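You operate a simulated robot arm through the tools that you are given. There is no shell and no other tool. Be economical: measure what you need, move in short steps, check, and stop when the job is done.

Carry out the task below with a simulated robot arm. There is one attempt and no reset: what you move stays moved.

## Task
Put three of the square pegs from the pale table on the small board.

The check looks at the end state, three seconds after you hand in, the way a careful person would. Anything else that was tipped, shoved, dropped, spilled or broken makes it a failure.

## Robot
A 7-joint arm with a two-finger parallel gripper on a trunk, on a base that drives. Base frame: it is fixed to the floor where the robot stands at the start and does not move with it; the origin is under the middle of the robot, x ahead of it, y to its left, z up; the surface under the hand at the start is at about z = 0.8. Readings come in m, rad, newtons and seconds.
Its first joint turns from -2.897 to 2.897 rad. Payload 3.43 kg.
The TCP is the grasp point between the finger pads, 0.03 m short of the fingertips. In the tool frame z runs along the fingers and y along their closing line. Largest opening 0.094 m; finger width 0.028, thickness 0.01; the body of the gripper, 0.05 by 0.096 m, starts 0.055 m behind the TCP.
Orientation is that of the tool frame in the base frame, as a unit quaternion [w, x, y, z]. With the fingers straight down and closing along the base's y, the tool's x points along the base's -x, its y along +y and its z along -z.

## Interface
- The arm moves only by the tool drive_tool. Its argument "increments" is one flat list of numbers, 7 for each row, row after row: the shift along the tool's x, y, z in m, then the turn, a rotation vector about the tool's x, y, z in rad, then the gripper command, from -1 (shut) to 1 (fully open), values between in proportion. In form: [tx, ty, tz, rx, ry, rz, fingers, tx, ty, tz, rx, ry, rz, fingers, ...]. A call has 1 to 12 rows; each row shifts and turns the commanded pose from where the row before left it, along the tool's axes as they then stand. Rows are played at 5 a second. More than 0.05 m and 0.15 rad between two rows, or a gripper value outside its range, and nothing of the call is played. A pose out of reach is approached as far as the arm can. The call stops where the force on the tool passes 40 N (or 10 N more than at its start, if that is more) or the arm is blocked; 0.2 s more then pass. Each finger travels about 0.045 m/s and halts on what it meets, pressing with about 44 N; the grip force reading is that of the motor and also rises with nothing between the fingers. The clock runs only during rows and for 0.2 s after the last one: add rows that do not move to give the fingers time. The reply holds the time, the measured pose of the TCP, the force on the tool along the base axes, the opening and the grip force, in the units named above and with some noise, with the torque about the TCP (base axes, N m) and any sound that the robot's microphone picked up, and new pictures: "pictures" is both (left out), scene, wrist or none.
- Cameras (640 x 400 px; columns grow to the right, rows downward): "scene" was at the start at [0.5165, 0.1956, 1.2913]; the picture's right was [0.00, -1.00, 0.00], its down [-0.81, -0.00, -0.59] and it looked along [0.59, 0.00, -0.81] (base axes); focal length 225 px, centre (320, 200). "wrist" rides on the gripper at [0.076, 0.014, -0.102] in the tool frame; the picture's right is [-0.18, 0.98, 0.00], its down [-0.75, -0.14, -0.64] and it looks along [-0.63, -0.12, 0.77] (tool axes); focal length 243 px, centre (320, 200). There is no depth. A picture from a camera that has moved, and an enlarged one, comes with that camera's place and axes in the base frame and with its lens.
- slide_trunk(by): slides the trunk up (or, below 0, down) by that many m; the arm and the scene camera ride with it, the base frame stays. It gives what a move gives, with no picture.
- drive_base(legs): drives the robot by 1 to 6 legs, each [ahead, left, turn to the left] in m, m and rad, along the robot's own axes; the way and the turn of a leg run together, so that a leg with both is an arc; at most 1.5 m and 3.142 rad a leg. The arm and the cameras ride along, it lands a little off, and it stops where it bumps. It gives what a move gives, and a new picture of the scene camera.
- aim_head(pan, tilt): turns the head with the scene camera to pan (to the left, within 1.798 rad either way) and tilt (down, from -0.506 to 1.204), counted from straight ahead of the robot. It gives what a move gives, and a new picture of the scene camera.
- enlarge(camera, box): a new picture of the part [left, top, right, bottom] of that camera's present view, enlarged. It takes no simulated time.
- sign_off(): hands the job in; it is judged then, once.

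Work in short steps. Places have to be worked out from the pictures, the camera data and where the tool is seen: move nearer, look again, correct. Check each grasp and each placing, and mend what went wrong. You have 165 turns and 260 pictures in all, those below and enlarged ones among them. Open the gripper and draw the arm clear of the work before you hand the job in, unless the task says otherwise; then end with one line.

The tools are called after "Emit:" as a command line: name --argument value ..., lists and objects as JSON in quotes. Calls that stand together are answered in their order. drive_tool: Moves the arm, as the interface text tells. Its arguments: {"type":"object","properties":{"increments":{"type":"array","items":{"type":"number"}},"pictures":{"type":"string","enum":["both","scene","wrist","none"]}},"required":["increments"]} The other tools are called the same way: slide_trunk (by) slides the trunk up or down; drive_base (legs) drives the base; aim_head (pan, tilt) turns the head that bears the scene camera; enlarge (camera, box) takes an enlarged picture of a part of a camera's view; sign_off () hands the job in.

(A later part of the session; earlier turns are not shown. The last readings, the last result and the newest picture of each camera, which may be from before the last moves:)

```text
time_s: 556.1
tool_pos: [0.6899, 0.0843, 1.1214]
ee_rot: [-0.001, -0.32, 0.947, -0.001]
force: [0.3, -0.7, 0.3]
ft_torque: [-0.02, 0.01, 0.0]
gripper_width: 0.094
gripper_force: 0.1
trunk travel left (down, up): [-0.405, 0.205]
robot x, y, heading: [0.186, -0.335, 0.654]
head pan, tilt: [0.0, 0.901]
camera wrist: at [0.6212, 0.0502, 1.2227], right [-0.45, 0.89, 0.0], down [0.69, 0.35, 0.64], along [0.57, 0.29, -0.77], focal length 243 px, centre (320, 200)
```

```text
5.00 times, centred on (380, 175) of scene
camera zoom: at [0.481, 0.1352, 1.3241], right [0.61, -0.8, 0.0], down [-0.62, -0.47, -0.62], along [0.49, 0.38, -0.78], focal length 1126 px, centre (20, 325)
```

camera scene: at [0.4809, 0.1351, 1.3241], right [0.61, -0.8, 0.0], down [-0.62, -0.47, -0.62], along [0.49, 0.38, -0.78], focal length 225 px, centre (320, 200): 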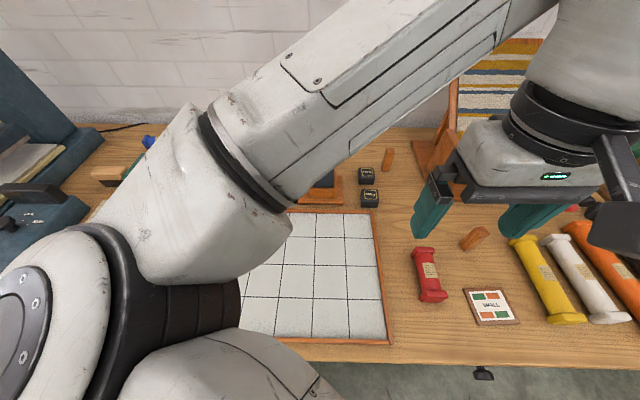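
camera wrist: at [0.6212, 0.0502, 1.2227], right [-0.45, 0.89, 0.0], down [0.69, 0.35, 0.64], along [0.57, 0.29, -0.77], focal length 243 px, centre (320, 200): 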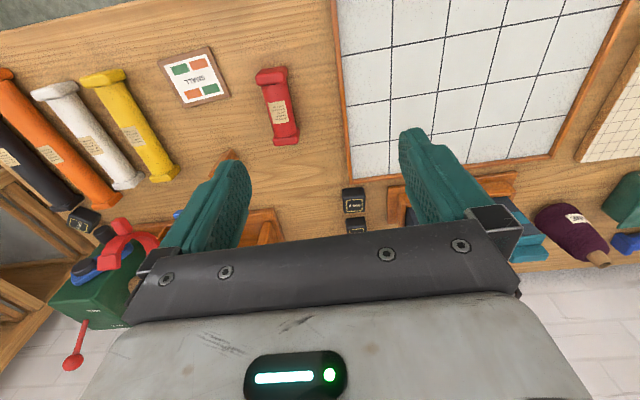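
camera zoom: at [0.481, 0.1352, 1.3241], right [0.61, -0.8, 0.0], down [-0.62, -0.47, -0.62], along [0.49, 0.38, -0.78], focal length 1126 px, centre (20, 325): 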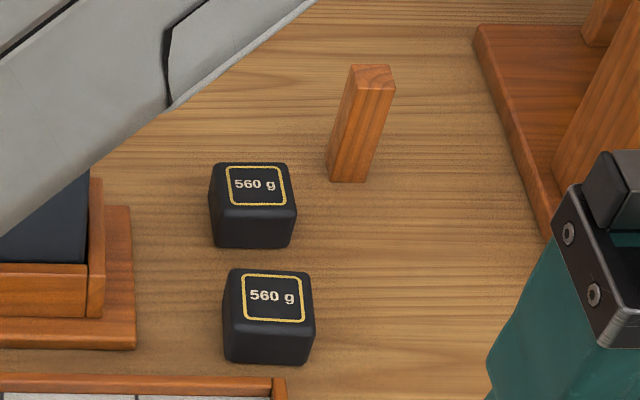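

I grasp P3 first: move above it and align the jaws (about -11° about tool z).

Emit:
drive_tool --increments '[-0.0207, -0.0328, 0.015, 0, 0, 0, 1, -0.0207, -0.0328, 0.015, 0, 0, 0, 1, -0.0207, -0.0328, 0.015, 0, 0, 0, 1, -0.0207, -0.0328, 0.015, 0, 0, 0, 1, -0.0207, -0.0328, 0.015, 0, 0, 0, 1, -0.0207, -0.0328, 0.015, 0, 0, 0, 1, 0, 0, 0, 0, 0, -0.097, 1, 0, 0, 0, 0, 0, -0.097, 1, 0, 0, 0, 0, 0, 0, 1]' --pictures "both"

```text
time_s: 558.1
tool_pos: [0.9087, 0.0032, 1.0302]
ee_rot: [-0.002, -0.41, 0.912, -0.002]
force: [0.4, 0.0, -0.3]
ft_torque: [0.01, 0.0, 0.0]
gripper_width: 0.0941
gripper_force: 0.2
trunk travel left (down, up): [-0.405, 0.205]
robot x, y, heading: [0.1867, -0.3343, 0.654]
head pan, tilt: [0.0, 0.901]
camera scene: at [0.4811, 0.1351, 1.3241], right [0.61, -0.8, 0.0], down [-0.62, -0.47, -0.62], along [0.49, 0.38, -0.78], focal length 225 px, centre (320, 200)
camera wrist: at [0.8476, -0.0448, 1.1331], right [-0.61, 0.79, 0.0], down [0.61, 0.47, 0.64], along [0.51, 0.39, -0.77], focal length 243 px, centre (320, 200)
```

scene: 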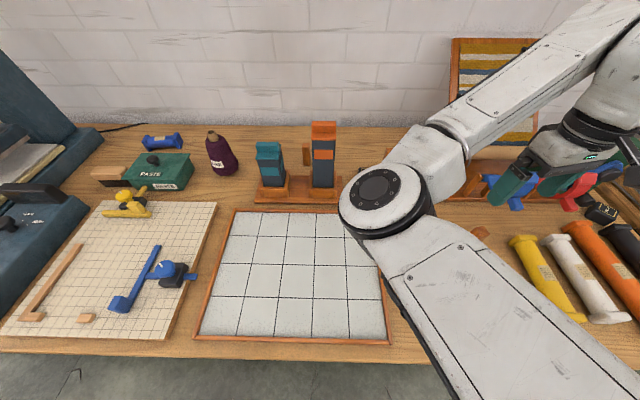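
wrist: 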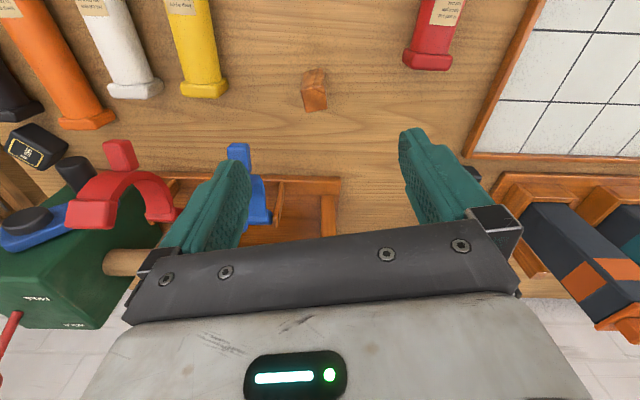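

Axis alignment is within ~6 mm. I correct, lower to z≈0.85 and close.

Emit:
drive_tool --increments '[0, -0.005, 0.036, 0, 0, 0, 1, 0, 0, 0.036, 0, 0, 0, 1, 0, 0, 0.036, 0, 0, 0, 1, 0, 0, 0.036, 0, 0, 0, 1, 0, 0, 0.036, 0, 0, 0, 1, 0, 0, 0, 0, 0, 0, 0, 0, 0, 0, 0, 0, 0, -1, 0, 0, 0, 0, 0, 0, -1, 0, 0, 0, 0, 0, 0, -1, 0, 0, 0, 0, 0, 0, -1, 0, 0, 0, 0, 0, 0, -1]' --pictures "wrist"

```text
time_s: 560.5
tool_pos: [0.9134, 0.0, 0.8503]
ee_rot: [-0.002, -0.41, 0.912, -0.002]
force: [0.0, -0.1, 0.0]
ft_torque: [0.03, 0.05, -0.01]
gripper_width: 0.0269
gripper_force: 44.2
trunk travel left (down, up): [-0.405, 0.205]
robot x, y, heading: [0.183, -0.3344, 0.653]
head pan, tilt: [0.0, 0.901]
camera wrist: at [0.8512, -0.0479, 0.9526], right [-0.61, 0.79, 0.0], down [0.61, 0.47, 0.64], along [0.51, 0.39, -0.77], focal length 243 px, centre (320, 200)
```

wrist: 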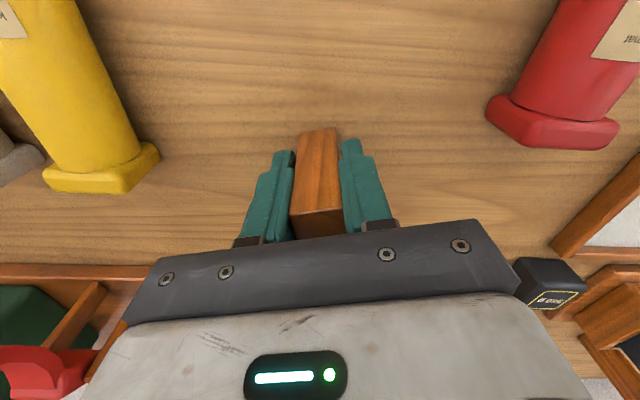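

Peg gripped (27 mm square). Card is ~87×72 mm centred (0.797, −0.079), long axis at −50°. I lift and carry it above the card's far-right part, aligning with the card.

Emit:
drive_tool --increments '[0, 0, -0.05, 0, 0, 0, -1, 0, 0, -0.05, 0, 0, 0, -1, 0.0411, 0.0021, 0, 0, 0, 0, -1, 0.0411, 0.0021, 0, 0, 0, 0, -1, 0.0411, 0.0021, 0, 0, 0, 0, -1, 0, 0, 0, 0, 0, 0.077, -1, 0, 0, 0, 0, 0, 0.077, -1, 0, 0, 0, 0, 0, 0, -1, 0, 0, 0, 0, 0, 0, -1]' --pictures "both"

```text
time_s: 562.5
tool_pos: [0.826, -0.0884, 0.9506]
ee_rot: [-0.002, -0.339, 0.941, -0.001]
force: [0.0, 0.2, -0.5]
ft_torque: [0.0, -0.02, 0.03]
gripper_width: 0.0269
gripper_force: 43.8
trunk travel left (down, up): [-0.405, 0.205]
robot x, y, heading: [0.1883, -0.3329, 0.648]
head pan, tilt: [0.0, 0.901]
camera scene: at [0.481, 0.1351, 1.3241], right [0.61, -0.8, 0.0], down [-0.62, -0.47, -0.62], along [0.49, 0.38, -0.78], focal length 225 px, centre (320, 200)
camera wrist: at [0.7579, -0.1259, 1.0528], right [-0.48, 0.87, 0.0], down [0.67, 0.37, 0.64], along [0.56, 0.31, -0.77], focal length 243 px, centre (320, 200)
```

scene: 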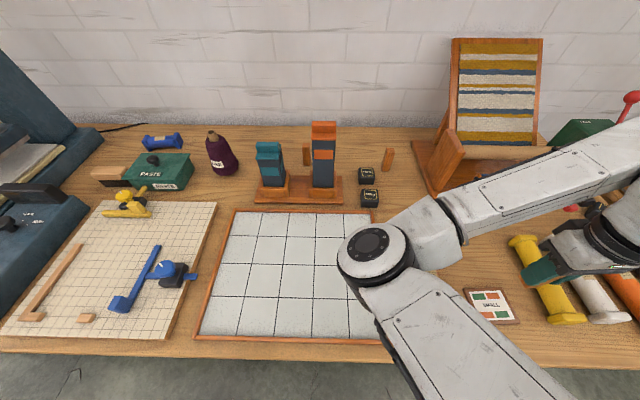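
wrist: 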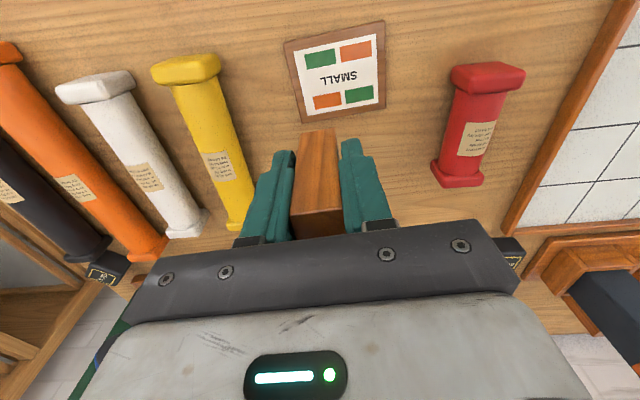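

Wrist view gives the card centre at (0.800, −0.083). I shift 5 mm and descend to just above the card.

Emit:
drive_tool --increments '[0, -0.005, 0.03, 0, 0, 0, -1, 0, 0, 0.03, 0, 0, 0, -1, 0, 0, 0.026, 0, 0, 0, -1, 0, 0, 0, 0, 0, 0, -1, 0, 0, 0, 0, 0, 0, -1]' --pictures "wrist"

Emit:
drive_tool --increments '[0, 0, 0.003, 0, 0, 0, -1, 0, 0, 0, 0, 0, 0, -1]' --pictures "none"

```text
time_s: 563.8
tool_pos: [0.8284, -0.0919, 0.8666]
ee_rot: [-0.001, -0.338, 0.941, -0.001]
force: [-0.4, 0.4, 0.2]
ft_torque: [0.02, 0.01, -0.01]
gripper_width: 0.027
gripper_force: 43.9
trunk travel left (down, up): [-0.405, 0.205]
robot x, y, heading: [0.1886, -0.3343, 0.651]
head pan, tilt: [0.0, 0.901]
camera wrist: at [0.7613, -0.1303, 0.9668], right [-0.49, 0.87, 0.0], down [0.67, 0.37, 0.64], along [0.56, 0.31, -0.77], focal length 243 px, centre (320, 200)
```

wrist: 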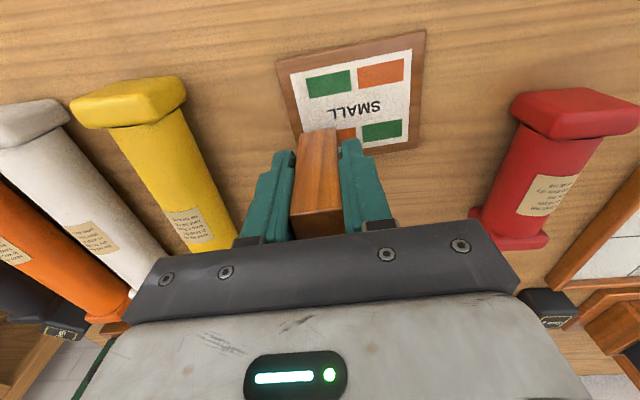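

```text
time_s: 564.4
tool_pos: [0.8298, -0.0916, 0.862]
ee_rot: [-0.001, -0.338, 0.941, -0.001]
force: [-0.3, 0.7, -1.7]
ft_torque: [-0.01, 0.04, -0.01]
gripper_width: 0.0269
gripper_force: 43.9
trunk travel left (down, up): [-0.405, 0.205]
robot x, y, heading: [0.1871, -0.3325, 0.651]
head pan, tilt: [0.0, 0.901]
```

Peg is properly over the card. Continue down in tiny steps watching the force.

Emit:
drive_tool --increments '[0, 0, 0.002, 0, 0, 0, -1, 0, 0, 0, 0, 0, 0, -1]' --pictures "none"

Emit:
drive_tool --increments '[0, 0, 0.002, 0, 0, 0, -1, 0, 0, 0, 0, 0, 0, -1]' --pictures "none"

```text
time_s: 565.0
tool_pos: [0.8284, -0.0917, 0.8597]
ee_rot: [-0.001, -0.339, 0.941, 0.0]
force: [-0.1, -0.7, -0.1]
ft_torque: [-0.02, 0.01, 0.0]
gripper_width: 0.027
gripper_force: 44.0
trunk travel left (down, up): [-0.405, 0.205]
robot x, y, heading: [0.1847, -0.3312, 0.645]
head pan, tilt: [0.0, 0.901]
```

```text
time_s: 565.5
tool_pos: [0.8297, -0.0919, 0.8581]
ee_rot: [-0.001, -0.339, 0.941, -0.001]
force: [0.0, 0.4, -0.9]
ft_torque: [0.01, -0.01, 0.02]
gripper_width: 0.027
gripper_force: 43.8
trunk travel left (down, up): [-0.405, 0.205]
robot x, y, heading: [0.1884, -0.3364, 0.651]
head pan, tilt: [0.0, 0.901]
```

Emit:
drive_tool --increments '[0, 0, 0.002, 0, 0, 0, -1, 0, 0, 0, 0, 0, 0, -1]' --pictures "none"

Emit:
drive_tool --increments '[0, 0, 0.0015, 0, 0, 0, -1, 0, 0, 0, 0, 0, 0, -1]' --pictures "wrist"

```text
time_s: 566.1
tool_pos: [0.8288, -0.0932, 0.8559]
ee_rot: [0.0, -0.339, 0.941, -0.001]
force: [-0.1, 0.1, 0.7]
ft_torque: [0.02, -0.01, 0.0]
gripper_width: 0.0272
gripper_force: 44.0
trunk travel left (down, up): [-0.405, 0.205]
robot x, y, heading: [0.1865, -0.3312, 0.65]
head pan, tilt: [0.0, 0.901]
```

```text
time_s: 566.8
tool_pos: [0.827, -0.0918, 0.856]
ee_rot: [0.001, -0.339, 0.941, -0.002]
force: [1.6, -0.4, 16.9]
ft_torque: [0.09, -0.01, 0.0]
gripper_width: 0.0269
gripper_force: 44.1
trunk travel left (down, up): [-0.405, 0.205]
robot x, y, heading: [0.1881, -0.3336, 0.646]
head pan, tilt: [0.0, 0.901]
camera wrist: at [0.7609, -0.1301, 0.9573], right [-0.48, 0.87, 0.0], down [0.67, 0.37, 0.64], along [0.56, 0.31, -0.77], focal length 243 px, centre (320, 200)
```

wrist: 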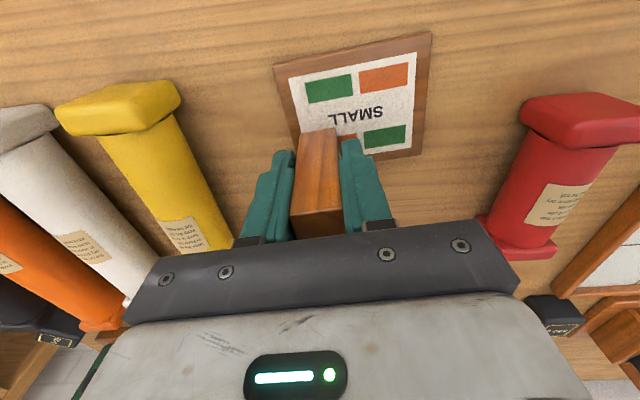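

Contact at TCP z = 0.856. Ease off, open partway, and lift away.

Emit:
drive_tool --increments '[0, 0, -0.001, 0, 0, 0, -1, 0, 0, 0, 0, 0, 0, 0, 0, 0, 0, 0, 0, 0, 0, 0, 0, 0, 0, 0, 0, 0, 0, 0, -0.03, 0, 0, 0, 0, 0, 0, -0.04, 0, 0, 0, 0, 0, 0, -0.05, 0, 0, 0, 0, 0, 0, -0.05, 0, 0, 0, 0]' --pictures "wrist"

```text
time_s: 568.5
tool_pos: [0.8287, -0.0906, 1.0268]
ee_rot: [-0.001, -0.339, 0.941, -0.001]
force: [0.2, 0.0, -0.5]
ft_torque: [0.01, 0.02, -0.02]
gripper_width: 0.0469
gripper_force: 0.1
trunk travel left (down, up): [-0.405, 0.205]
robot x, y, heading: [0.1861, -0.336, 0.649]
head pan, tilt: [0.0, 0.901]
camera wrist: at [0.7611, -0.1292, 1.1289], right [-0.48, 0.87, 0.0], down [0.67, 0.37, 0.64], along [0.56, 0.31, -0.77], focal length 243 px, centre (320, 200)
```

wrist: 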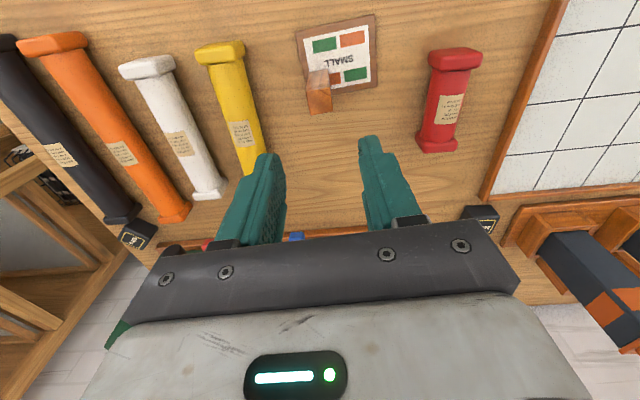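

Peg 1 stands on the board. For P2 (≈1.043, 0.287) I need to be ~0.12 m nearer: raise and shift the hand left, then creep the base forward.

Emit:
drive_tool --increments '[0, 0.03, -0.035, 0, 0, 0, 1, 0, 0.035, -0.03, 0, 0, 0, 1, 0, 0.035, -0.03, 0, 0, 0, 1, 0, 0.045, 0, 0, 0, 0, 1, 0, 0.045, 0, 0, 0, 0, 1, 0, 0.045, 0, 0, 0, 0, 1, 0, 0.045, 0, 0, 0, 0, 1, 0, 0, 0, 0, 0, 0, 1]' --pictures "none"

Emit:
drive_base --legs '[[0.11, 0.04, 0]]'

```text
time_s: 570.4
tool_pos: [0.6502, 0.1233, 1.1201]
ee_rot: [-0.001, -0.337, 0.941, -0.003]
force: [0.4, 0.4, -0.3]
ft_torque: [0.03, 0.0, -0.03]
gripper_width: 0.0939
gripper_force: 0.0
trunk travel left (down, up): [-0.405, 0.205]
robot x, y, heading: [0.1875, -0.3329, 0.647]
head pan, tilt: [0.0, 0.901]
```

```text
time_s: 571.6
tool_pos: [0.7141, 0.2243, 1.1204]
ee_rot: [-0.001, -0.34, 0.941, -0.004]
force: [0.5, 0.2, -0.8]
ft_torque: [0.02, 0.0, 0.0]
gripper_width: 0.0941
gripper_force: 0.1
trunk travel left (down, up): [-0.405, 0.205]
robot x, y, heading: [0.2523, -0.2355, 0.654]
head pan, tilt: [0.0, 0.901]
camera scene: at [0.5447, 0.2344, 1.3241], right [0.61, -0.8, 0.0], down [-0.62, -0.47, -0.62], along [0.49, 0.38, -0.78], focal length 225 px, centre (320, 200)
```

scene: 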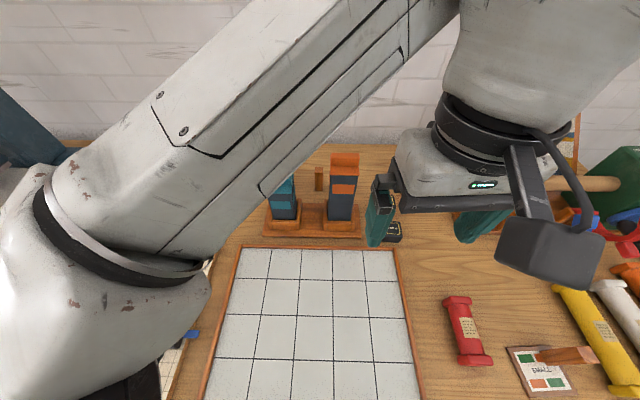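

Board and peg 1 look fine. Now move above P2 at safe height and look.

Emit:
drive_tool --increments '[-0.0419, -0.0231, 0, 0, 0, 0, 0.4, -0.0419, -0.0231, 0, 0, 0, 0, 0.4, -0.0419, -0.0231, 0, 0, 0, 0, 0.4, -0.0419, -0.0231, 0, 0, 0, 0, 0.4, -0.0419, -0.0231, 0, 0, 0, 0, 0.4, -0.0419, -0.0231, 0, 0, 0, 0, 0.4, -0.0419, -0.0231, 0, 0, 0, 0, 0.4, 0, 0, 0.04, 0, 0, 0.04, 0.4, 0, 0, 0, 0, 0, 0, 0.4]' --pictures "wrist"

```text
time_s: 573.6
tool_pos: [1.0441, 0.2848, 1.0811]
ee_rot: [0.0, -0.32, 0.947, -0.004]
force: [-0.7, -0.1, 0.6]
ft_torque: [0.01, -0.03, 0.01]
gripper_width: 0.0659
gripper_force: 0.1
trunk travel left (down, up): [-0.405, 0.205]
robot x, y, heading: [0.2489, -0.2368, 0.649]
head pan, tilt: [0.0, 0.901]
camera wrist: at [0.9751, 0.25, 1.1829], right [-0.45, 0.89, -0.01], down [0.68, 0.35, 0.64], along [0.57, 0.28, -0.77], focal length 243 px, centre (320, 200)
```

wrist: 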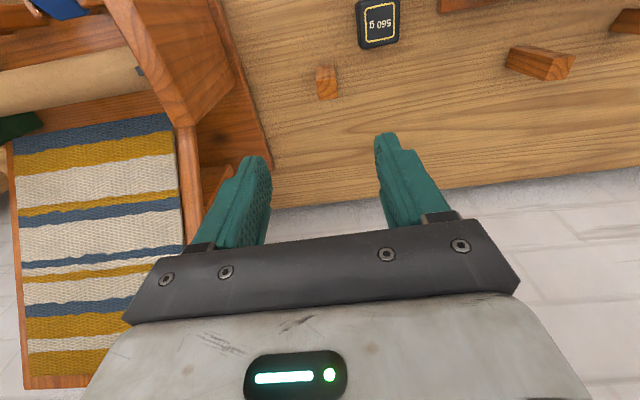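

P2 is nearly centred (shift +7 mm y, −4 mm x). Descend and grip.

Emit:
drive_tool --increments '[-0.004, 0.007, 0.04, 0, 0, 0, 0.4, 0, 0, 0.047, 0, 0, 0, 0.4, 0, 0, 0.047, 0, 0, 0, 0.4, 0, 0, 0.047, 0, 0, 0, 0.4, 0, 0, 0.047, 0, 0, 0, 0.4, 0, 0, 0, 0, 0, 0, 0.4, 0, 0, 0, 0, 0, 0, -1, 0, 0, 0, 0, 0, 0, -1, 0, 0, 0, 0, 0, 0, -1, 0, 0, 0, 0, 0, 0, -1]' --pictures "wrist"

```text
time_s: 575.8
tool_pos: [1.0433, 0.2927, 0.8523]
ee_rot: [0.0, -0.32, 0.947, -0.004]
force: [-0.7, 0.0, 0.2]
ft_torque: [0.02, -0.01, 0.01]
gripper_width: 0.0267
gripper_force: 43.7
trunk travel left (down, up): [-0.405, 0.205]
robot x, y, heading: [0.2539, -0.2326, 0.653]
head pan, tilt: [0.0, 0.901]
camera wrist: at [0.9746, 0.258, 0.9534], right [-0.45, 0.89, -0.01], down [0.68, 0.35, 0.64], along [0.57, 0.28, -0.77], focal length 243 px, centre (320, 200)
```

wrist: 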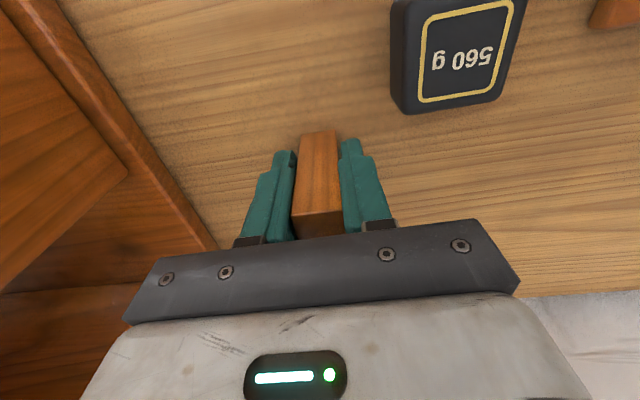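

P2 gripped. Lift, then carry to above the board's far-left part.

Emit:
drive_tool --increments '[0, 0, -0.044, 0, 0, 0, -1, 0, 0, -0.044, 0, 0, 0, -1, 0, 0, -0.044, 0, 0, 0, -1, 0, 0, -0.044, 0, 0, 0, -1, 0, 0, -0.044, 0, 0, 0, -1, 0, 0, 0, 0, 0, 0, -1]' --pictures "none"

Emit:
drive_tool --increments '[0.0451, -0.0139, 0, 0, 0, 0, -1, 0.0451, -0.0139, 0, 0, 0, 0, -1, 0.0451, -0.0139, 0, 0, 0, 0, -1, 0.0451, -0.0139, 0, 0, 0, 0, -1, 0.0451, -0.0139, 0, 0, 0, 0, -1, 0.0451, -0.0139, 0, 0, 0, 0, -1, 0.0451, -0.0139, 0, 0, 0, 0, -1, 0.0451, -0.0139, 0, 0, 0, 0, -1, 0.0451, -0.0139, 0, 0, 0, 0, -1, 0, 0, 0.02, 0, 0, -0.038, -1, 0, 0, 0.02, 0, 0, 0, -1, 0, 0, 0, 0, 0, 0, -1]' --pictures "both"

```text
time_s: 577.2
tool_pos: [1.0406, 0.2927, 1.0715]
ee_rot: [-0.001, -0.321, 0.947, -0.004]
force: [-0.9, -0.3, -0.1]
ft_torque: [0.0, 0.0, 0.03]
gripper_width: 0.0267
gripper_force: 44.4
trunk travel left (down, up): [-0.405, 0.205]
robot x, y, heading: [0.2506, -0.2359, 0.649]
head pan, tilt: [0.0, 0.901]
```

```text
time_s: 579.8
tool_pos: [0.7947, -0.0532, 1.0345]
ee_rot: [-0.001, -0.339, 0.941, -0.004]
force: [0.4, 0.9, -0.1]
ft_torque: [-0.04, -0.02, 0.0]
gripper_width: 0.0263
gripper_force: 44.1
trunk travel left (down, up): [-0.405, 0.205]
robot x, y, heading: [0.2486, -0.2337, 0.651]
head pan, tilt: [0.0, 0.901]
camera scene: at [0.545, 0.2344, 1.3241], right [0.61, -0.8, 0.0], down [-0.62, -0.47, -0.62], along [0.49, 0.38, -0.78], focal length 225 px, centre (320, 200)
camera wrist: at [0.7278, -0.0898, 1.1362], right [-0.48, 0.88, -0.01], down [0.67, 0.38, 0.64], along [0.56, 0.3, -0.77], focal length 243 px, centre (320, 200)
```

scene: 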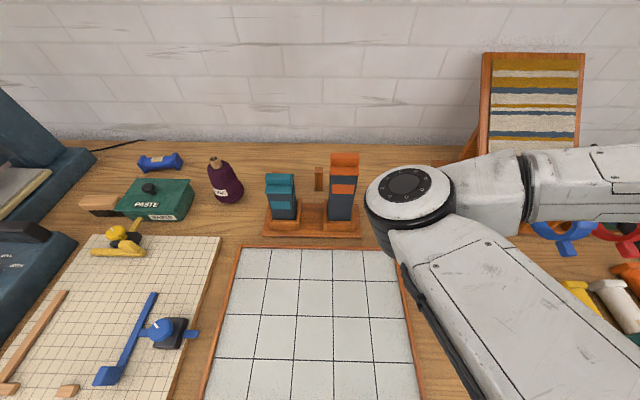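
wrist: 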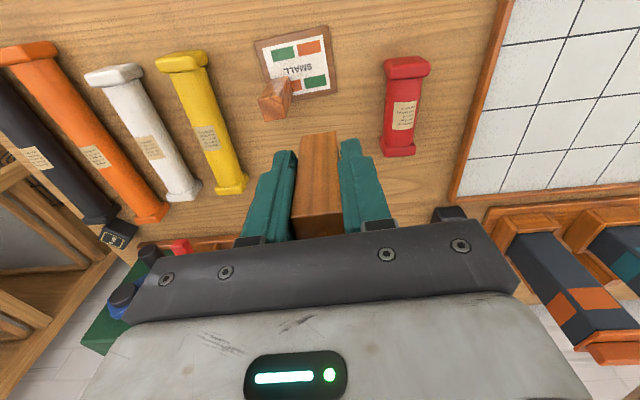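

Card is unmoved. Descend to just above it.

Emit:
drive_tool --increments '[-0.003, 0, 0.043, 0, 0, 0, -1, 0, 0, 0.043, 0, 0, 0, -1, 0, 0, 0.043, 0, 0, 0, -1, 0, 0, 0.041, 0, 0, 0, -1, 0, 0, 0, 0, 0, 0, -1, 0, 0, 0, 0, 0, 0, -1]' --pictures "wrist"

Emit:
drive_tool --increments '[0, 0, 0.002, 0, 0, 0, -1, 0, 0, 0, 0, 0, 0, -1]' --pictures "none"

```text
time_s: 581.2
tool_pos: [0.7984, -0.051, 0.8653]
ee_rot: [0.0, -0.34, 0.941, -0.005]
force: [-0.3, 0.2, -0.2]
ft_torque: [0.01, 0.01, 0.03]
gripper_width: 0.0264
gripper_force: 43.8
trunk travel left (down, up): [-0.405, 0.205]
robot x, y, heading: [0.2527, -0.2353, 0.653]
head pan, tilt: [0.0, 0.901]
camera wrist: at [0.7305, -0.089, 0.9668], right [-0.48, 0.88, -0.01], down [0.67, 0.38, 0.64], along [0.56, 0.3, -0.77], focal length 243 px, centre (320, 200)
```

wrist: 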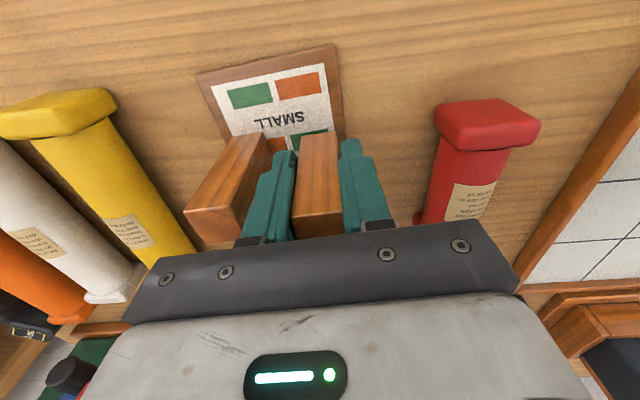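

```text
time_s: 581.8
tool_pos: [0.7973, -0.0528, 0.8637]
ee_rot: [-0.001, -0.339, 0.941, -0.003]
force: [0.2, 0.8, -0.2]
ft_torque: [0.01, -0.01, 0.02]
gripper_width: 0.0264
gripper_force: 43.7
trunk travel left (down, up): [-0.405, 0.205]
robot x, y, heading: [0.2521, -0.2344, 0.65]
head pan, tilt: [0.0, 0.901]
```

Emit:
drive_tool --increments '[0, 0, 0.0025, 0, 0, 0, -1, 0, 0, 0, 0, 0, 0, -1]' --pictures "none"

Emit:
drive_tool --increments '[0, 0, 0.0015, 0, 0, 0, -1, 0, 0, 0, 0, 0, 0, -1]' --pictures "none"

Emit:
drive_tool --increments '[0, 0, 0.0015, 0, 0, 0, -1, 0, 0, 0, 0, 0, 0, -1]' --pictures "none"

```text
time_s: 582.4
tool_pos: [0.7987, -0.0514, 0.8606]
ee_rot: [-0.001, -0.339, 0.941, -0.005]
force: [-0.5, 0.9, 0.0]
ft_torque: [0.02, -0.03, -0.02]
gripper_width: 0.0263
gripper_force: 43.7
trunk travel left (down, up): [-0.405, 0.205]
robot x, y, heading: [0.2496, -0.2314, 0.655]
head pan, tilt: [0.0, 0.901]
```

```text
time_s: 583.0
tool_pos: [0.798, -0.0513, 0.8598]
ee_rot: [-0.001, -0.339, 0.941, -0.004]
force: [0.0, 0.5, 1.2]
ft_torque: [0.0, 0.05, -0.02]
gripper_width: 0.0264
gripper_force: 43.8
trunk travel left (down, up): [-0.405, 0.205]
robot x, y, heading: [0.2514, -0.2298, 0.653]
head pan, tilt: [0.0, 0.901]
```

```text
time_s: 583.6
tool_pos: [0.7985, -0.0515, 0.8573]
ee_rot: [-0.001, -0.339, 0.941, -0.004]
force: [-0.2, 0.6, -1.2]
ft_torque: [-0.03, 0.01, 0.01]
gripper_width: 0.0262
gripper_force: 43.8
trunk travel left (down, up): [-0.405, 0.205]
robot x, y, heading: [0.2491, -0.2343, 0.65]
head pan, tilt: [0.0, 0.901]
```

Emit:
drive_tool --increments '[0, 0, 0.0012, 0, 0, 0, -1, 0, 0, 0, 0, 0, 0, -1]' --pictures "none"

Emit:
drive_tool --increments '[0, 0, 0.0012, 0, 0, 0, -1, 0, 0, 0, 0, 0, 0, -1]' --pictures "none"

```text
time_s: 584.2
tool_pos: [0.7979, -0.0509, 0.8556]
ee_rot: [-0.001, -0.339, 0.941, -0.004]
force: [1.4, 0.2, 10.2]
ft_torque: [0.07, -0.02, -0.04]
gripper_width: 0.0261
gripper_force: 44.4
trunk travel left (down, up): [-0.405, 0.205]
robot x, y, heading: [0.252, -0.2366, 0.651]
head pan, tilt: [0.0, 0.901]
```

```text
time_s: 584.8
tool_pos: [0.7978, -0.0521, 0.8555]
ee_rot: [0.0, -0.339, 0.941, -0.005]
force: [1.8, 2.0, 33.1]
ft_torque: [0.09, -0.03, 0.03]
gripper_width: 0.0265
gripper_force: 43.8
trunk travel left (down, up): [-0.405, 0.205]
robot x, y, heading: [0.2516, -0.2343, 0.652]
head pan, tilt: [0.0, 0.901]
```

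Contact. Ease off, open slightly (keeping clear of peg 1), and lift straight up.

Emit:
drive_tool --increments '[0, 0, -0.0018, 0, 0, 0, -1, 0, 0, 0, 0, 0, 0, -0.18, 0, 0, 0, 0, 0, 0, -0.18, 0, 0, 0, 0, 0, 0, -0.18, 0, 0, -0.03, 0, 0, 0, -0.18, 0, 0, -0.04, 0, 0, 0, -0.18, 0, 0, -0.05, 0, 0, 0, -0.18, 0, 0, -0.05, 0, 0, 0, -0.18, 0, 0, -0.05, 0, 0, 0, -0.18]' --pictures "wrist"

```text
time_s: 586.8
tool_pos: [0.798, -0.0511, 1.0762]
ee_rot: [-0.001, -0.337, 0.941, -0.004]
force: [0.5, -0.5, 0.6]
ft_torque: [0.02, 0.03, -0.01]
gripper_width: 0.0386
gripper_force: 0.0
trunk travel left (down, up): [-0.405, 0.205]
robot x, y, heading: [0.2527, -0.2332, 0.652]
head pan, tilt: [0.0, 0.901]
camera wrist: at [0.7305, -0.089, 1.1784], right [-0.48, 0.88, -0.01], down [0.67, 0.38, 0.64], along [0.56, 0.3, -0.77], focal length 243 px, centre (320, 200)
```

wrist: 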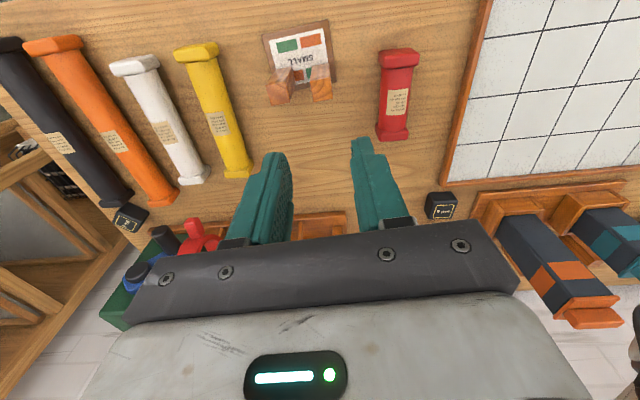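

Two pegs stand on the board. Third: P1b (≈0.91, 0.522), behind the gap between the stamps. I shift the base left 0.2 m and slightly forward for reach.

Emit:
drive_base --legs '[[0.045, 0.2, 0]]'

Emit:
enlarge --camera "scene" --box '[240, 120, 480, 270]'

```text
time_s: 588.4
tool_pos: [0.7129, 0.138, 1.0756]
ee_rot: [-0.001, -0.339, 0.941, -0.004]
force: [0.3, 0.7, 0.5]
ft_torque: [0.0, 0.03, 0.02]
gripper_width: 0.0386
gripper_force: 0.0
trunk travel left (down, up): [-0.405, 0.205]
robot x, y, heading: [0.1623, -0.0456, 0.654]
head pan, tilt: [0.0, 0.901]
camera scene: at [0.4586, 0.4229, 1.3241], right [0.61, -0.8, 0.0], down [-0.62, -0.47, -0.62], along [0.49, 0.38, -0.78], focal length 225 px, centre (320, 200)
```

scene: 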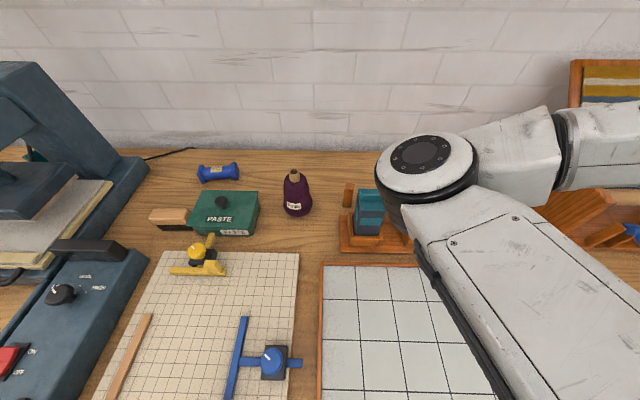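

```text
2.67 times, centred on (360, 195) of scene
camera zoom: at [0.4586, 0.4229, 1.3241], right [0.61, -0.8, 0.0], down [-0.62, -0.47, -0.62], along [0.49, 0.38, -0.78], focal length 600 px, centre (213, 213)
```

zoom: 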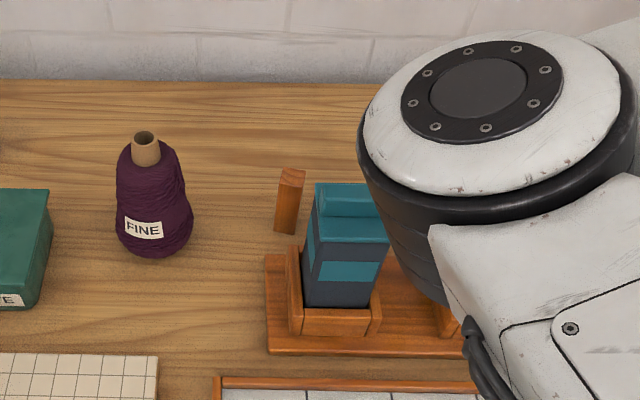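

P1a also seen at (0.817, 0.600), but P1b has more room. I raise the hand and rotate it ~87° so the wrist camera will stay clear of the stamps.

Emit:
drive_tool --increments '[0, 0, -0.035, 0, 0, -0.1385, 0.4, 0, 0, -0.035, 0, 0, -0.1385, 0.4, 0, 0, -0.005, 0, 0, -0.1385, 0.4, 0, 0, 0, 0, 0, -0.1385, 0.4, 0, 0, 0, 0, 0, -0.1385, 0.4, 0, 0, 0, 0, 0, -0.1385, 0.4, 0, 0, 0, 0, 0, -0.1385, 0.4, 0, 0, 0, 0, 0, -0.1385, 0.4, 0, 0, 0, 0, 0, -0.1385, 0.4, 0, 0, 0, 0, 0, -0.1385, 0.4, 0, 0, 0, 0, 0, -0.1385, 0.4, 0, 0, 0, 0, 0, 0, 0.4]' --pictures "none"

```text
time_s: 591.0
tool_pos: [0.7298, 0.1668, 1.1559]
ee_rot: [0.016, 0.879, -0.476, 0.004]
force: [0.1, -1.2, -0.1]
ft_torque: [-0.02, -0.02, 0.01]
gripper_width: 0.0657
gripper_force: 0.1
out of reach, approached as far as the arm can: row 10, 11
trunk travel left (down, up): [-0.405, 0.205]
robot x, y, heading: [0.1638, -0.0437, 0.651]
head pan, tilt: [0.0, 0.901]
```

The wrist's limit is near; I back the turn off a bit and move above P1b to see its orientation.

Emit:
drive_tool --increments '[0, 0, 0, 0, 0, 0.075, 0.4, 0, 0, 0, 0, 0, 0.075, 0.4, -0.0272, -0.0395, 0, 0, 0, 0, 0.4, -0.0272, -0.0395, 0, 0, 0, 0, 0.4, -0.0272, -0.0395, 0, 0, 0, 0, 0.4, -0.0272, -0.0395, 0, 0, 0, 0, 0.4, -0.0272, -0.0395, 0, 0, 0, 0, 0.4, -0.0272, -0.0395, 0, 0, 0, 0, 0.4, -0.0272, -0.0395, 0, 0, 0, 0, 0.4, -0.0272, -0.0395, 0, 0, 0, 0, 0.4, -0.0272, -0.0395, 0, 0, 0, 0, 0.4, 0, 0, 0, 0, 0, 0, 0.4]' --pictures "wrist"

```text
time_s: 593.6
tool_pos: [0.9256, 0.5683, 1.133]
ee_rot: [0.014, 0.858, -0.514, -0.009]
force: [0.7, 0.2, 0.9]
ft_torque: [-0.01, -0.02, 0.0]
gripper_width: 0.0658
gripper_force: 0.1
trunk travel left (down, up): [-0.405, 0.205]
robot x, y, heading: [0.1601, -0.0438, 0.649]
head pan, tilt: [0.0, 0.901]
camera wrist: at [0.9531, 0.4946, 1.2357], right [-0.95, -0.3, 0.03], down [-0.21, 0.74, 0.64], along [-0.22, 0.6, -0.77], focal length 243 px, centre (320, 200)
```

wrist: 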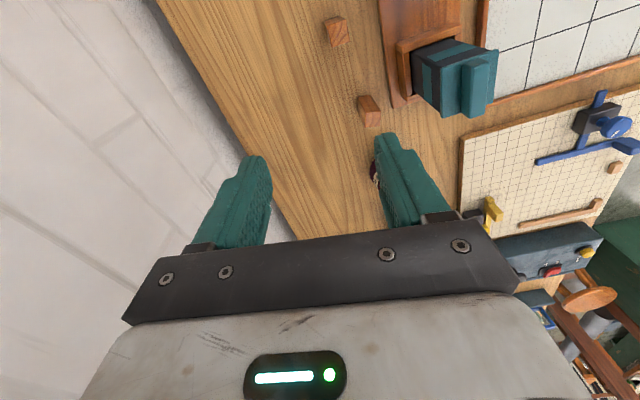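

Emit:
enlarge --camera "wrist" --box '[296, 0, 424, 140]'

```text
2.86 times, centred on (360, 70) of wrist
camera zoom: at [0.9531, 0.4946, 1.2357], right [-0.95, -0.3, 0.03], down [-0.21, 0.74, 0.64], along [-0.22, 0.6, -0.77], focal length 693 px, centre (206, 571)
```

zoom: 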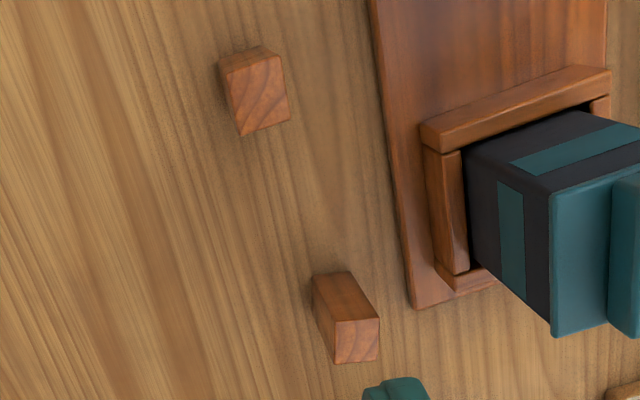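

P1b is at (0.910, 0.516), faces at ~35°. I centre over it, fix a small tilt, fine-turn, and lower partway to verify.

Emit:
drive_tool --increments '[0.0196, 0.0194, 0, 0, 0, 0, 0.5, 0.0196, 0.0194, 0, 0, 0, 0, 0.5, 0, 0, 0, 0.033, 0, -0.06, 0.5, 0, 0, 0.035, 0, 0, 0, 0.5, 0, 0, 0.035, 0, 0, 0, 0.5, 0, 0, 0.035, 0, 0, 0, 0.5, 0, 0, 0, 0, 0, 0, 0.5]' --pictures "wrist"

```text
time_s: 594.4
tool_pos: [0.9215, 0.548, 1.1349]
ee_rot: [0.005, 0.9, -0.434, 0.033]
force: [2.8, -7.1, -44.4]
ft_torque: [0.89, 0.14, 0.07]
gripper_width: 0.0703
gripper_force: 0.1
trunk travel left (down, up): [-0.405, 0.205]
robot x, y, heading: [0.1718, -0.0511, 0.646]
head pan, tilt: [0.0, 0.901]
stopped in row 3: the arm was blocked; the commanded pose is now the measured one
camera wrist: at [0.9517, 0.4821, 1.24], right [-0.88, -0.47, -0.03], down [-0.39, 0.7, 0.6], along [-0.26, 0.54, -0.8], focal length 243 px, centre (320, 200)
```

wrist: 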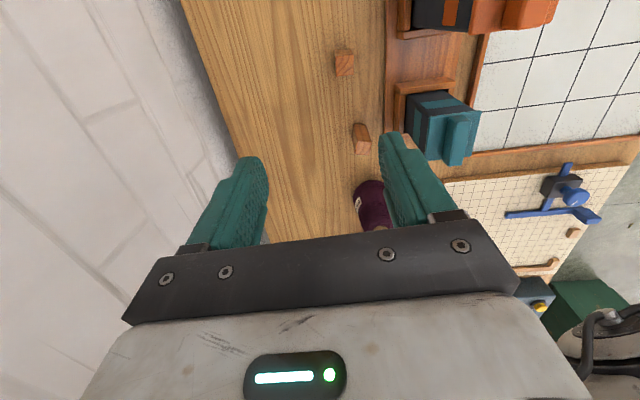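

Something blocked (likely the wrist joint at its limit). I raise, back the turn off, and check the scene.

Emit:
drive_tool --increments '[0, 0, -0.02, 0, 0, 0.1, 0.4, 0, 0, -0.02, 0, 0, 0.1, 0.4, 0, 0, 0, 0, 0, 0.1, 0.4, 0, 0, 0, 0, 0, 0, 0.4]' --pictures "scene"

```text
time_s: 594.7
tool_pos: [0.8823, 0.517, 1.1384]
ee_rot: [0.044, 0.89, -0.453, 0.017]
force: [-0.1, 0.0, 0.0]
ft_torque: [0.01, -0.01, 0.0]
gripper_width: 0.0656
gripper_force: 0.0
trunk travel left (down, up): [-0.405, 0.205]
robot x, y, heading: [0.1577, -0.0369, 0.632]
head pan, tilt: [0.0, 0.901]
stopped in row 1: the arm was blocked; the commanded pose is now the measured one
camera scene: at [0.5422, 0.4907, 1.2853], right [0.59, -0.81, 0.0], down [-0.67, -0.49, -0.56], along [0.45, 0.33, -0.83], focal length 225 px, centre (320, 200)
```

scene: 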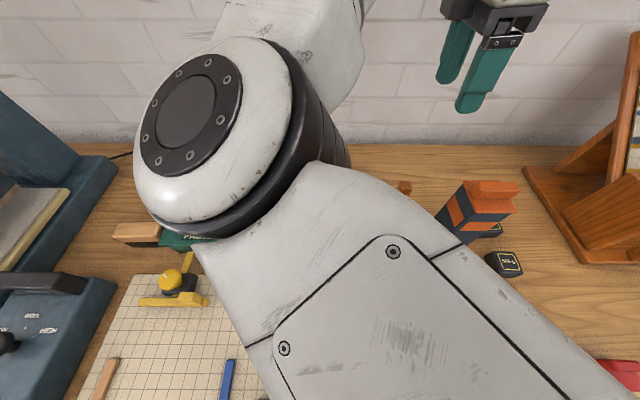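

The scene camera has pitched forward: the arm seems pressed up under the wall shelf. I draw the hand back toward the robot and slightly down.

Emit:
drive_tool --increments '[0, 0.03, 0.008, 0, 0, 0, 0.4, 0, 0.03, 0.008, 0, 0, 0, 0.4]' --pictures "scene"

```text
time_s: 595.1
tool_pos: [0.8622, 0.4682, 1.1529]
ee_rot: [0.093, 0.871, -0.48, 0.043]
force: [-0.4, 0.0, 0.0]
ft_torque: [-0.03, 0.01, -0.02]
gripper_width: 0.0657
gripper_force: 0.1
trunk travel left (down, up): [-0.405, 0.205]
robot x, y, heading: [0.1677, -0.0531, 0.683]
head pan, tilt: [0.0, 0.901]
stopped in row 1: the arm was blocked; the commanded pose is now the measured one
camera scene: at [0.5552, 0.5129, 1.2697], right [0.63, -0.78, 0.0], down [-0.66, -0.53, -0.53], along [0.41, 0.34, -0.85], focal length 225 px, centre (320, 200)
```

scene: 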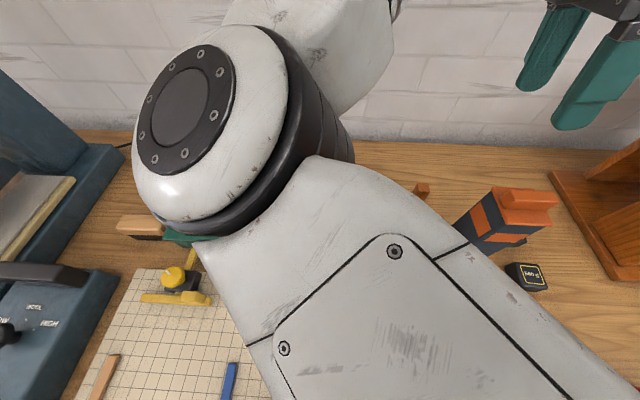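

The arm is wedged against the wall shelf; I back the base away a little to free it.

Emit:
drive_base --legs '[[-0.1, 0, 0]]'

```text
time_s: 595.8
tool_pos: [0.6947, 0.2707, 1.3032]
ee_rot: [0.005, 0.869, -0.487, 0.089]
force: [2.8, -0.9, 4.4]
ft_torque: [0.09, 0.25, -0.06]
gripper_width: 0.0658
gripper_force: 0.0
trunk travel left (down, up): [-0.405, 0.205]
robot x, y, heading: [0.1888, -0.1168, 0.773]
head pan, tilt: [0.0, 0.901]
stopped in leg 1: the robot was blocked; the commanded pose is now the measured one
camera scene: at [0.4206, 0.3598, 1.3384], right [0.7, -0.72, -0.01], down [-0.56, -0.53, -0.63], along [0.45, 0.45, -0.77], focal length 225 px, centre (320, 200)
```

scene: 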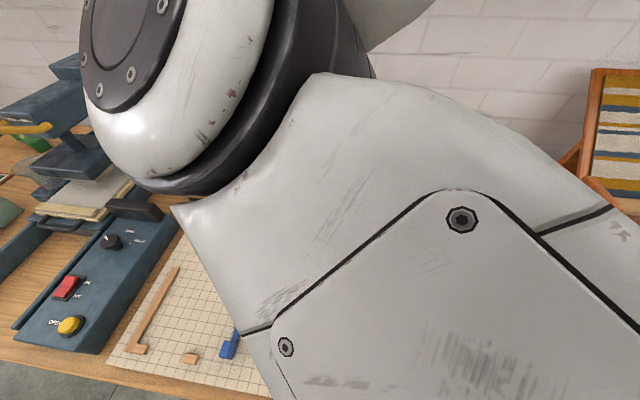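

The robot is freed from the wall but the arm is twisted. I unwind the wrist turn in small steps.

Emit:
drive_tool --increments '[0, 0, 0, 0, 0, 0.1, 0.4, 0, 0, 0, 0, 0, 0.1, 0.4, 0, 0, 0, 0, 0, 0.1, 0.4, 0, 0, 0, 0, 0, 0.1, 0.4]' --pictures "scene"

```text
time_s: 597.0
tool_pos: [0.6883, 0.3, 1.2941]
ee_rot: [-0.002, 0.762, -0.64, 0.101]
force: [-1.5, 1.6, 1.3]
ft_torque: [-0.16, -0.16, -0.02]
gripper_width: 0.066
gripper_force: 0.0
trunk travel left (down, up): [-0.405, 0.205]
robot x, y, heading: [0.2123, -0.1294, 0.842]
head pan, tilt: [0.0, 0.901]
stopped in row 4: the arm was blocked; the commanded pose is now the measured one
camera scene: at [0.4076, 0.3862, 1.3239], right [0.75, -0.67, 0.0], down [-0.52, -0.59, -0.62], along [0.42, 0.46, -0.78], focal length 225 px, centre (320, 200)
```

scene: 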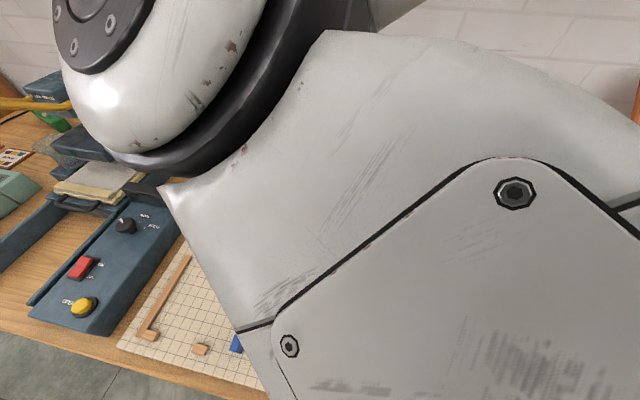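

Emit:
drive_tool --increments '[0, 0, 0, 0, 0, 0.1, 0.4, 0, 0, 0, 0, 0, 0.1, 0.4, 0, 0, 0, 0, 0, 0.1, 0.4]' --pictures "both"

```text
time_s: 597.8
tool_pos: [0.7147, 0.3001, 1.2892]
ee_rot: [0.012, -0.654, 0.75, -0.101]
force: [1.2, 0.8, -0.1]
ft_torque: [0.0, 0.04, -0.03]
gripper_width: 0.0659
gripper_force: 0.0
trunk travel left (down, up): [-0.405, 0.205]
robot x, y, heading: [0.2238, -0.1287, 0.82]
head pan, tilt: [0.0, 0.901]
camera scene: at [0.4325, 0.3854, 1.324], right [0.73, -0.68, 0.0], down [-0.53, -0.58, -0.62], along [0.42, 0.46, -0.78], focal length 225 px, centre (320, 200)
camera wrist: at [0.6751, 0.2404, 1.3953], right [-0.93, 0.3, -0.19], down [0.15, 0.81, 0.56], along [0.32, 0.5, -0.8], focal length 243 px, centre (320, 200)
```

scene: 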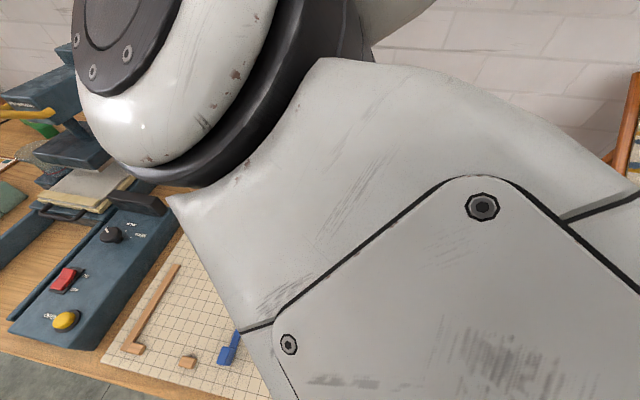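
wrist: 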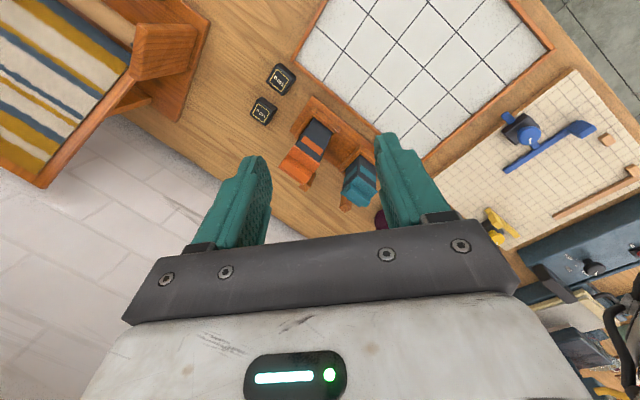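

The wrist obeys again and the stamps are upright. I level the tool and continue unwinding.

Emit:
drive_tool --increments '[0, 0, 0, -0.084, -0.057, 0, 0.4, 0, 0, 0, -0.084, -0.057, 0, 0.4, 0, 0, 0, 0, 0, 0.12, 0.4, 0, 0, 0, 0, 0, 0.12, 0.4, 0, 0, 0, 0, 0, 0.12, 0.4, 0, 0, 0, 0, 0, 0.12, 0.4, 0, 0, 0, 0, 0, 0.12, 0.4]' --pictures "scene"

```text
time_s: 599.4
tool_pos: [0.7174, 0.3018, 1.2742]
ee_rot: [-0.018, -0.397, 0.917, -0.04]
force: [0.0, -0.1, -0.3]
ft_torque: [0.0, -0.01, -0.01]
gripper_width: 0.066
gripper_force: 0.1
trunk travel left (down, up): [-0.405, 0.205]
robot x, y, heading: [0.2255, -0.1301, 0.824]
head pan, tilt: [0.0, 0.901]
camera scene: at [0.4409, 0.3826, 1.3315], right [0.66, -0.75, 0.0], down [-0.54, -0.47, -0.69], along [0.52, 0.45, -0.72], focal length 225 px, centre (320, 200)
```

scene: 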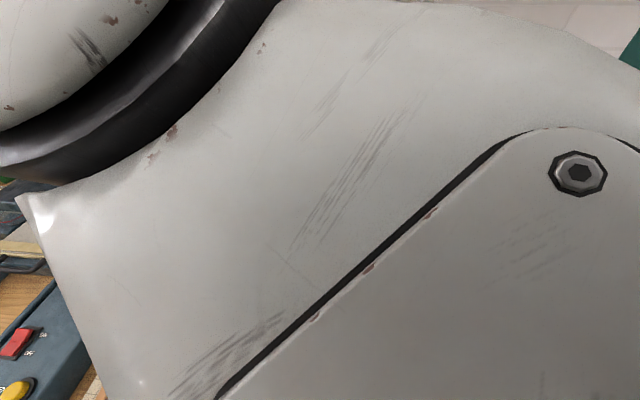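

The upper arm is leaning on the head. I level the tool and lower it toward its original pose so the elbow swings back.

Emit:
drive_tool --increments '[0, 0, 0, -0.06, -0.064, 0, 0.4, 0, 0, 0.03, 0, 0, 0, 0.4, 0, 0, 0.03, 0, 0, 0, 0.4, 0, 0, 0.03, 0, 0, 0, 0.4, 0, 0, 0.03, 0, 0, 0, 0.4, 0, 0, 0, 0, 0, 0, 0.4]' --pictures "scene"

```text
time_s: 600.8
tool_pos: [0.7124, 0.3116, 1.1684]
ee_rot: [0.016, -0.407, 0.912, 0.04]
force: [0.4, -0.1, -0.9]
ft_torque: [0.03, 0.0, -0.02]
gripper_width: 0.0659
gripper_force: 0.0
trunk travel left (down, up): [-0.405, 0.205]
robot x, y, heading: [0.2218, -0.1276, 0.825]
head pan, tilt: [0.0, 0.901]
camera scene: at [0.4314, 0.3853, 1.324], right [0.73, -0.68, 0.0], down [-0.53, -0.58, -0.62], along [0.42, 0.46, -0.78], focal length 225 px, centre (320, 200)
```

scene: 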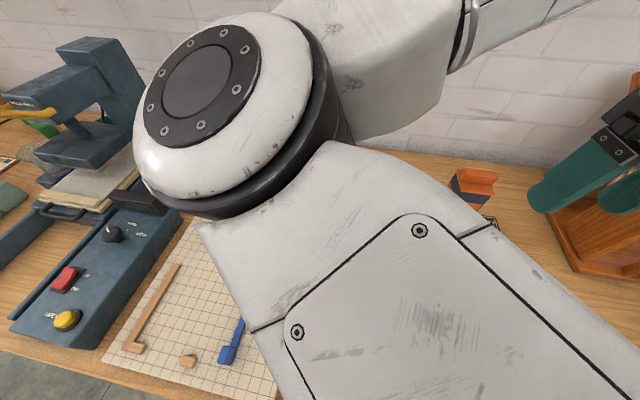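

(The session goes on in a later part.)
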